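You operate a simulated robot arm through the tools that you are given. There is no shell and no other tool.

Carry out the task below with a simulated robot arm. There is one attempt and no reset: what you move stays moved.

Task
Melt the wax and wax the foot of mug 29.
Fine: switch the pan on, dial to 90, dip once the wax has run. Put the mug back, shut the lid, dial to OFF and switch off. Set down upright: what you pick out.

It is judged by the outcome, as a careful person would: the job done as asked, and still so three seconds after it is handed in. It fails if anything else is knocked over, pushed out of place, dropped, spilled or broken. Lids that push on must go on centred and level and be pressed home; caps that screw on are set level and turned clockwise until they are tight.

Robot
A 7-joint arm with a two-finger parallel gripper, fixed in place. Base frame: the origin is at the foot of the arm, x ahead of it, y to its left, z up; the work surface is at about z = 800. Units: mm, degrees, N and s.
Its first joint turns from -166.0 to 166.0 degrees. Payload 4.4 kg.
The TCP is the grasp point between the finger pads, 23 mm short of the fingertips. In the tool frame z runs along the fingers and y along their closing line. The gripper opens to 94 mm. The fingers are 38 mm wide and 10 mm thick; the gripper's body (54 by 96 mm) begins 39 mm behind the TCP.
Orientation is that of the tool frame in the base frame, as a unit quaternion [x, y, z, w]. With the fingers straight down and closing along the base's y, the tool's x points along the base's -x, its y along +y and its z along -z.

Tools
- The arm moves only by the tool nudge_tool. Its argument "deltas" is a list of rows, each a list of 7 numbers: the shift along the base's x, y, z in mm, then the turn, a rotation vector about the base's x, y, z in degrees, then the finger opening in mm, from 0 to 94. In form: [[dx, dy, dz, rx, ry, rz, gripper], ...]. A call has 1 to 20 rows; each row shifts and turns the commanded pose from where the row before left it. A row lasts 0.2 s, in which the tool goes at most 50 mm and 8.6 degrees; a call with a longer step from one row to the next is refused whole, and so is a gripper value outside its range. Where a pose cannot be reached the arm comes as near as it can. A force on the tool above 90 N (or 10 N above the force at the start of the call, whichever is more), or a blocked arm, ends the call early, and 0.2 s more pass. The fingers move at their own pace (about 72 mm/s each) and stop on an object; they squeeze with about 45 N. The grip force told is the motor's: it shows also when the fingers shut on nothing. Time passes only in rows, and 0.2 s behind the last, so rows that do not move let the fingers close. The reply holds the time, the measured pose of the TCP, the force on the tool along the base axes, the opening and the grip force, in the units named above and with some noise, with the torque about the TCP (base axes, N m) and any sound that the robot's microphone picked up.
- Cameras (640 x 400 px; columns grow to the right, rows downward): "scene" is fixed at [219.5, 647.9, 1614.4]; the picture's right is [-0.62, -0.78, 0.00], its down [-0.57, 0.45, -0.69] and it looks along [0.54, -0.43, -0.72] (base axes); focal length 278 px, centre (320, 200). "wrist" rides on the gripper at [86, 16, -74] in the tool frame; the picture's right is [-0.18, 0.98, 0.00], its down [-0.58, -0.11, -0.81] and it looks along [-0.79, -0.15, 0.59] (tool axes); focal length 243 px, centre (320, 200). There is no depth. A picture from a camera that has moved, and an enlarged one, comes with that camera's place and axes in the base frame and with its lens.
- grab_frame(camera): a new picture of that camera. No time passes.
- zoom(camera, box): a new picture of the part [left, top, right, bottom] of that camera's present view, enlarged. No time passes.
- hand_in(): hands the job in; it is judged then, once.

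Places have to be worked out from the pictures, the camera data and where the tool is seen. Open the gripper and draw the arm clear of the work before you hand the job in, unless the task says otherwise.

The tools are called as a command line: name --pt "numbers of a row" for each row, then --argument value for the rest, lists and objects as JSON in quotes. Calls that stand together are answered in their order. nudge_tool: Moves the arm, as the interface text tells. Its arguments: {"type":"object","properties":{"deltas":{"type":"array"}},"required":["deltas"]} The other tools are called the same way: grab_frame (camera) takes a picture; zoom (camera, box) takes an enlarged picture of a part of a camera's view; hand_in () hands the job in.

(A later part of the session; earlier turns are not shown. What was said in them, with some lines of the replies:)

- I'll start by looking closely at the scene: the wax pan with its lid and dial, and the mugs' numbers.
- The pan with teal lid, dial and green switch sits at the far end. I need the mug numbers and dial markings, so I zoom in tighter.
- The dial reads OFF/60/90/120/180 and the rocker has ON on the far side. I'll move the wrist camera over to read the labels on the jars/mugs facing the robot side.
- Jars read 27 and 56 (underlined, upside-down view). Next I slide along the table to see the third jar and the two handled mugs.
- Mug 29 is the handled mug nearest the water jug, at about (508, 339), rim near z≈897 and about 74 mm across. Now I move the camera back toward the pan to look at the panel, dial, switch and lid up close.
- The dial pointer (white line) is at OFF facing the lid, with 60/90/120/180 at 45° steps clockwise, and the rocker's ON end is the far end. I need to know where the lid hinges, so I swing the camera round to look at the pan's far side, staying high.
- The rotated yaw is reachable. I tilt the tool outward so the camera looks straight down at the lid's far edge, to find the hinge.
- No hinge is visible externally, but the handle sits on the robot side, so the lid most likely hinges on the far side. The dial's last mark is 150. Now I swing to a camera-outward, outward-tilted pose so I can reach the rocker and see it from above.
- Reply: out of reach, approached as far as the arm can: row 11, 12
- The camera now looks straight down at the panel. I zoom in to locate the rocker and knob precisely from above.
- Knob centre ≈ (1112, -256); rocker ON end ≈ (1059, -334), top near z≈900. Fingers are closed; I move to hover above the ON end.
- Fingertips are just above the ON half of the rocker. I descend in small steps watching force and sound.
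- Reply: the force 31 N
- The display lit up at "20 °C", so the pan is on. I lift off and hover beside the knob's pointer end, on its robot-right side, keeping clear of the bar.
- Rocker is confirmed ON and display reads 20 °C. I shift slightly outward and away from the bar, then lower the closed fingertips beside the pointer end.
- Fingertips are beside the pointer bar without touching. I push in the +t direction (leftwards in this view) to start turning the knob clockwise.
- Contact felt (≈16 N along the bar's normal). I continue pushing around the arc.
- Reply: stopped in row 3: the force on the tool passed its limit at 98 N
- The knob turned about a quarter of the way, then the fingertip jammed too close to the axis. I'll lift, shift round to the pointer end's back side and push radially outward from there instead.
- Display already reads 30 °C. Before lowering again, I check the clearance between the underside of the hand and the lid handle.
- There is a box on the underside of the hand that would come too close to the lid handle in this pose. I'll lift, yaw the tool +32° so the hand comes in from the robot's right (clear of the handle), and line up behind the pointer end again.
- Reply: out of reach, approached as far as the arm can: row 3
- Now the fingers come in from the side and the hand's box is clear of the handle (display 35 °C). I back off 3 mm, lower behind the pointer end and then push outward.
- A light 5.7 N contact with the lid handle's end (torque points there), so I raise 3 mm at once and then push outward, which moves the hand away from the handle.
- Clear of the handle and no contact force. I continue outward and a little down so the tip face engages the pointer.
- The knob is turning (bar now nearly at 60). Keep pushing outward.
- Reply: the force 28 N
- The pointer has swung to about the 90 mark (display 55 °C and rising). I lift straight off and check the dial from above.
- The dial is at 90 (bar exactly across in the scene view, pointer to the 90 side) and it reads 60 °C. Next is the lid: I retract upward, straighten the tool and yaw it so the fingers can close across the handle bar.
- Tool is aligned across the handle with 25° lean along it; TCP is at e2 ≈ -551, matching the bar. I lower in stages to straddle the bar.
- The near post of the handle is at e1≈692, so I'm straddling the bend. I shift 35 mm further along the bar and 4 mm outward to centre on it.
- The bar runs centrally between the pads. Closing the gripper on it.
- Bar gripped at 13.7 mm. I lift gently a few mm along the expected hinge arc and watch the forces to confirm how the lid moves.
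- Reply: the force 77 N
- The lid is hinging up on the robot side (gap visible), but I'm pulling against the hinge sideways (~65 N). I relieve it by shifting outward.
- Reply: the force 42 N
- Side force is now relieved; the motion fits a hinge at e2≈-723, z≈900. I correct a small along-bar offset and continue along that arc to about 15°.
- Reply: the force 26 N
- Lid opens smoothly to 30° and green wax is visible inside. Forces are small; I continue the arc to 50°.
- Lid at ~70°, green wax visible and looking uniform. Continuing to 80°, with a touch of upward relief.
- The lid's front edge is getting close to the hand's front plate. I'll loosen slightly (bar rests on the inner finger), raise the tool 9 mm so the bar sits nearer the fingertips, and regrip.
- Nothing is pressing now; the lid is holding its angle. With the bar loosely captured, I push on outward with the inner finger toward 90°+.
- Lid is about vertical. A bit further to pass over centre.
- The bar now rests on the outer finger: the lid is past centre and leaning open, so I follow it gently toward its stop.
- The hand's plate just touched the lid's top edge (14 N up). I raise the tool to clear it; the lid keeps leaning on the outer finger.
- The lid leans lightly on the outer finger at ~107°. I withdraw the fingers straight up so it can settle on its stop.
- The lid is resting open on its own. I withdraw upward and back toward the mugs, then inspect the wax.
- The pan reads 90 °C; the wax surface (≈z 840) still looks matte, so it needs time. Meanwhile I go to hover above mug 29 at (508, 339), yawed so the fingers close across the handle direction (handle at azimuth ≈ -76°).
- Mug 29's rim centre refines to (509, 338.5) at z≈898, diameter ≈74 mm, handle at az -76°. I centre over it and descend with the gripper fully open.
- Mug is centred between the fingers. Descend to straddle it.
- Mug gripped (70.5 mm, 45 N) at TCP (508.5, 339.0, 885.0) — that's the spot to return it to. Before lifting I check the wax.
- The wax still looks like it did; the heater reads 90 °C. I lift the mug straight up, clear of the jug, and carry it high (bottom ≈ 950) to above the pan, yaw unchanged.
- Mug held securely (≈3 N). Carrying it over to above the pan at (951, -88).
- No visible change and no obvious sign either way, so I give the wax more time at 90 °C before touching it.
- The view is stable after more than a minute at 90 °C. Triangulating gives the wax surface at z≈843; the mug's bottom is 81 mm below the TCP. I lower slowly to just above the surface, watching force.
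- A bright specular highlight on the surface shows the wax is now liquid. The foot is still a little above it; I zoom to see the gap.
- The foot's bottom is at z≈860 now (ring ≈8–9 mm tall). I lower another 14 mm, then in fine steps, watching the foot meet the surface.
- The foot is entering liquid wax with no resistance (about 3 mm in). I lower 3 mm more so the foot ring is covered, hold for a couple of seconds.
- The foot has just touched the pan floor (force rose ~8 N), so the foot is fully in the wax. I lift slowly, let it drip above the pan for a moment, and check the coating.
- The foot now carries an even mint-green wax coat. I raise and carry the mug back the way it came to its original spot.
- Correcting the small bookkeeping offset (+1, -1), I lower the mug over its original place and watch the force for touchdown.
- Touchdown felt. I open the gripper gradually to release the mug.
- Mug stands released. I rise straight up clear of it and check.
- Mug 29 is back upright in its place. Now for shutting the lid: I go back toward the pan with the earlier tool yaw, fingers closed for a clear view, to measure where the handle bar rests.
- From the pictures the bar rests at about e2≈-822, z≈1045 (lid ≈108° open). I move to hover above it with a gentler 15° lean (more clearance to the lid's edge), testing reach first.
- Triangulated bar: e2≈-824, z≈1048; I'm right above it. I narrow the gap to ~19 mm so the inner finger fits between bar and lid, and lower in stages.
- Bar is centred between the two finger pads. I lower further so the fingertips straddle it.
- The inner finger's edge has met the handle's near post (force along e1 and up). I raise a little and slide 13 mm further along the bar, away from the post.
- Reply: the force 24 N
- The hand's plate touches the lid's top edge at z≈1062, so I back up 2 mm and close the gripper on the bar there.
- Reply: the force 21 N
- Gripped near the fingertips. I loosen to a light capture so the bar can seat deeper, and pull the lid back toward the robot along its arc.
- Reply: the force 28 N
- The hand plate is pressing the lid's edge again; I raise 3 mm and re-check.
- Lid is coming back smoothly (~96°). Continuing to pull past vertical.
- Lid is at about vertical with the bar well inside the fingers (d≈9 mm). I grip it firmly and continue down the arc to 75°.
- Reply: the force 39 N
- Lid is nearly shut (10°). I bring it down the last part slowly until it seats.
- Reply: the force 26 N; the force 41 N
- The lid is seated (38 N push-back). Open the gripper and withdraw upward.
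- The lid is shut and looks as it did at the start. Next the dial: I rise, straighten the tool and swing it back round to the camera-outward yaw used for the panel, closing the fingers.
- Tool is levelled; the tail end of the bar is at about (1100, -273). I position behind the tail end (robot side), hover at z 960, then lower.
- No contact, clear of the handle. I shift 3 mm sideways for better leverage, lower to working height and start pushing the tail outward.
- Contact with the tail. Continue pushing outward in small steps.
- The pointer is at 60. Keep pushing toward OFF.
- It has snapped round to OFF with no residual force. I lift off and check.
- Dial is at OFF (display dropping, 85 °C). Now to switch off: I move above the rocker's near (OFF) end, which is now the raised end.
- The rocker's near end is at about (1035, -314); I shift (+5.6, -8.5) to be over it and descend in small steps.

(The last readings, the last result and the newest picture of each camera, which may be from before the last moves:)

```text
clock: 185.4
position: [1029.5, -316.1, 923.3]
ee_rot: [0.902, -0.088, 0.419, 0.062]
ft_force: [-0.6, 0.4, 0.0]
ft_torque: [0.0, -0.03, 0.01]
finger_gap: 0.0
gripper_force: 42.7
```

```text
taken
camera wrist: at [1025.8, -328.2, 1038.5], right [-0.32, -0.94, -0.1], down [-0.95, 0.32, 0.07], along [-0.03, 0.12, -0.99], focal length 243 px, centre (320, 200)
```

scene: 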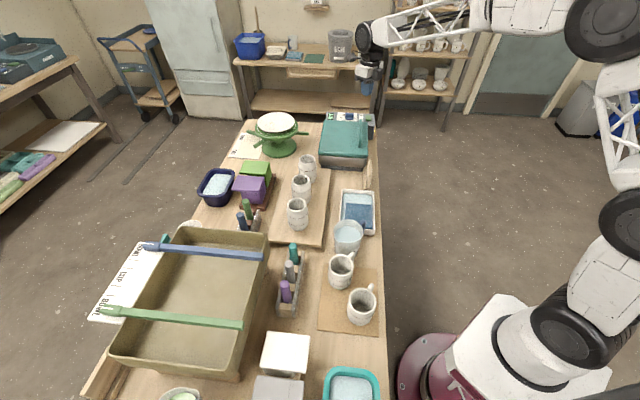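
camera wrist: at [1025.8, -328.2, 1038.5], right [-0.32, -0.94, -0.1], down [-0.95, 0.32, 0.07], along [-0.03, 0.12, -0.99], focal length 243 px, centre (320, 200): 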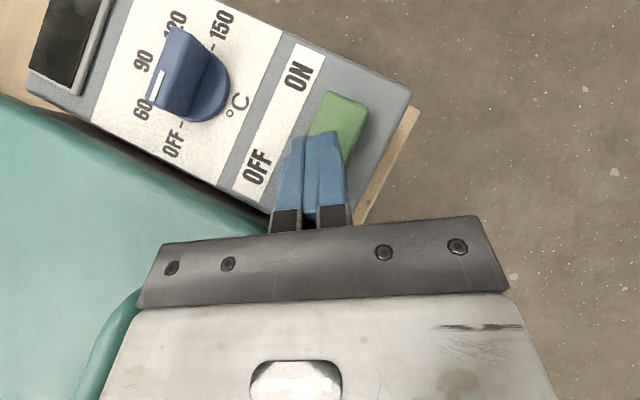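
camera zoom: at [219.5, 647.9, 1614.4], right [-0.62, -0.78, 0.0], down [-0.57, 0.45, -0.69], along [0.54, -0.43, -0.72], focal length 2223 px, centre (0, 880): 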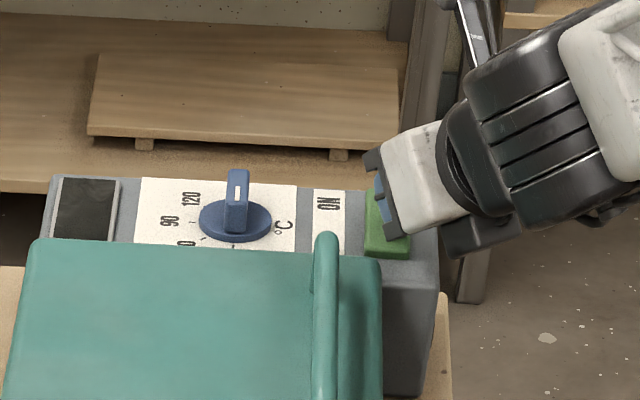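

The display has gone dark: the pan is switched off. I lift off straight up and draw the arm back.

nudge_tool --pt "0 0 5 0 0 0 0" --pt "0 0 20 0 0 0 0" --pt "0 0 35 0 0 0 0" --pt "0 0 40 0 0 0 0" --pt "-20 5 30 1.73 6.93 0 20" --pt "-25 5 20 1.73 6.93 0 50" --pt "-30 10 20 1.73 6.93 0 80" --pt "-30 15 10 1.73 6.93 0 90" --pt "-30 15 10 1.73 6.93 0 90" --pt "-30 15 10 1.73 6.93 0 90" --pt "-30 15 0 1.73 6.93 0 90"

grab_frame --camera "scene"

zoom --camera "scene" --box '[305, 95, 395, 180]'

zoom --camera "scene" --box '[310, 215, 390, 335]'

```text
clock: 187.8
position: [830.3, -252.8, 1121.5]
ee_rot: [0.996, -0.09, 0.0, -0.007]
ft_force: [-0.4, 0.1, 0.5]
ft_torque: [0.01, 0.01, 0.02]
finger_gap: 90.3
gripper_force: 0.1
out of reach, approached as far as the arm can: row 10, 11
```

```text
taken
```

scene: 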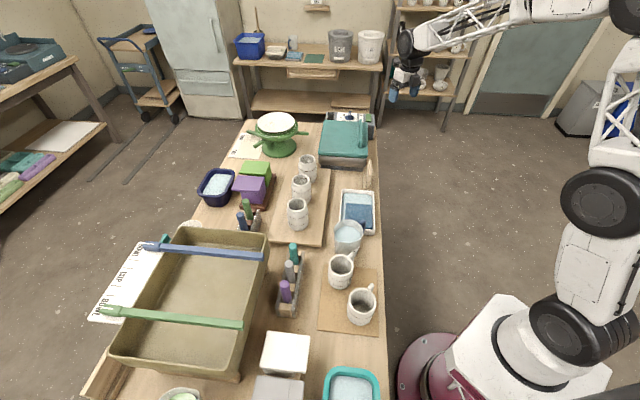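

```text
4.71 times, centred on (350, 138) of scene
camera zoom: at [219.5, 647.9, 1614.4], right [-0.62, -0.78, 0.0], down [-0.57, 0.45, -0.69], along [0.54, -0.43, -0.72], focal length 1308 px, centre (179, 494)
```

zoom: 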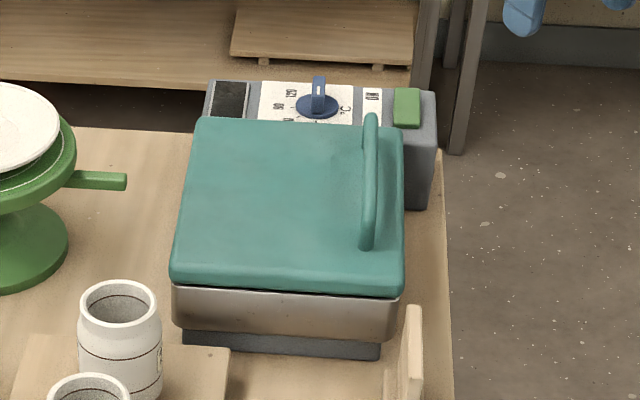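

```text
3.33 times, centred on (350, 275) of scene
camera zoom: at [219.5, 647.9, 1614.4], right [-0.62, -0.78, 0.0], down [-0.57, 0.45, -0.69], along [0.54, -0.43, -0.72], focal length 926 px, centre (220, -50)
```

zoom: 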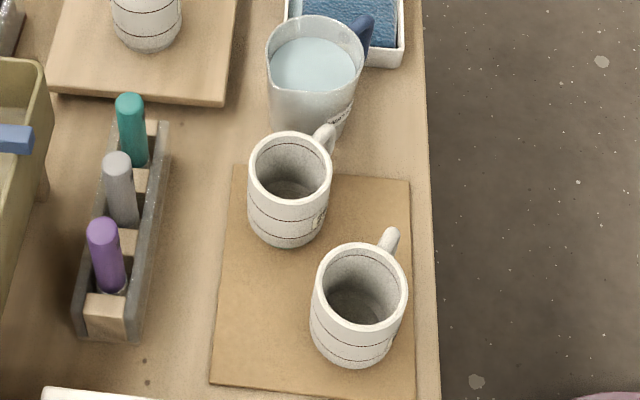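

Let me compare with the very first view (same zoom box) to confirm the pan, lid, dial and rocker are as they should be.

zoom --camera "scene" --box '[220, 90, 400, 210]'

zoom --camera "scene" --box '[326, 106, 386, 136]'

zoom --camera "scene" --box '[320, 245, 390, 335]'

```text
3.33 times, centred on (310, 150) of scene
camera zoom: at [219.5, 647.9, 1614.4], right [-0.62, -0.78, 0.0], down [-0.57, 0.45, -0.69], along [0.54, -0.43, -0.72], focal length 926 px, centre (353, 367)
```

zoom: 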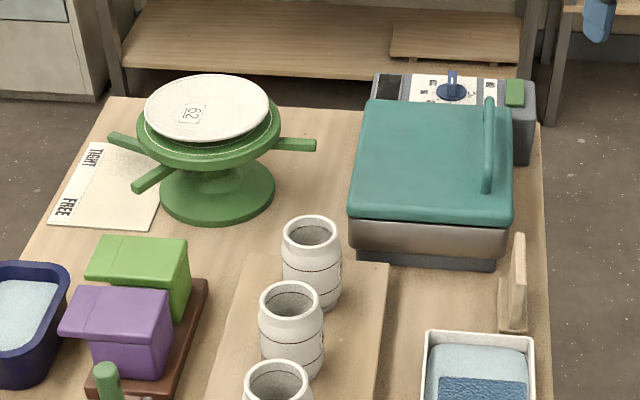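

```text
10.67 times, centred on (356, 121) of scene
camera zoom: at [219.5, 647.9, 1614.4], right [-0.62, -0.78, 0.0], down [-0.57, 0.45, -0.69], along [0.54, -0.43, -0.72], focal length 2964 px, centre (-64, 1043)
```

zoom: 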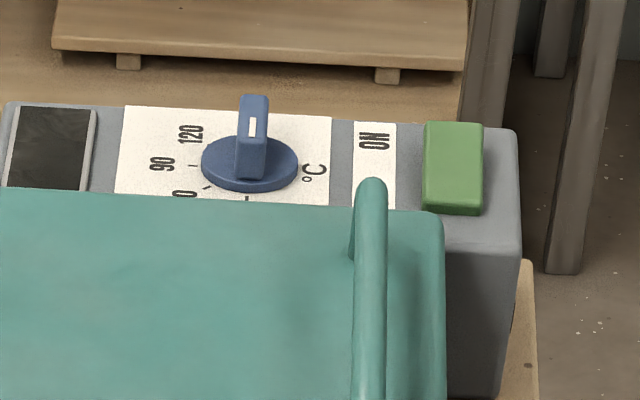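

```text
4.44 times, centred on (355, 290) of scene
camera zoom: at [219.5, 647.9, 1614.4], right [-0.62, -0.78, 0.0], down [-0.57, 0.45, -0.69], along [0.54, -0.43, -0.72], focal length 1235 px, centre (164, -200)
```

zoom: 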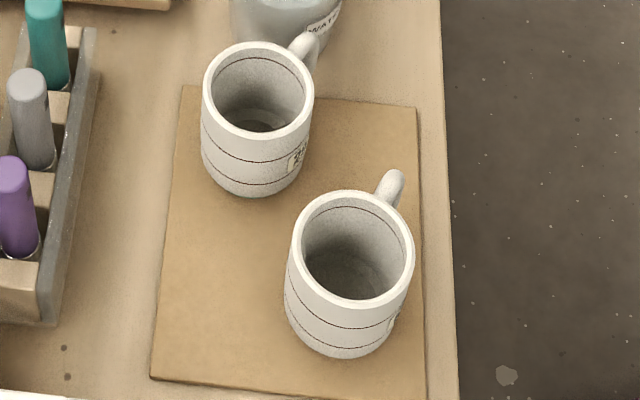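

Everything matches the starting layout: lid shut, dial at OFF, rocker off with the display dark, and mug 29 upright in its place with its foot waxed. The gripper is open and the arm is clear, so I hand in.

hand_in

```text
The job is handed in.
```

Mug 29's foot is waxed and the mug is back upright in its original spot. The job is handed in.

- **Heating:** I switched the pan on and set the dial to 90. The display held at 90 °C for over a minute before I dipped.
- **Wax:** There was no visible change to judge the melt by until the mug came close. Then the surface showed a liquid shine, and the foot went in without resistance.
- **Dip:** I lowered the foot until it just touched the pan floor and held it for about two seconds. It came out with an even mint-green coat on the foot.
- **Shutting down:** The lid is shut and seated, the dial is at OFF, and the pan is switched off with its display dark.

While working near the dial and opening and shutting the lid, the hand touched the lid handle and lid edge lightly a few times. I compared the pan, the dial panel and the mugs with the starting pictures and saw nothing moved or knocked over. The gripper is open and the arm is clear of the table.
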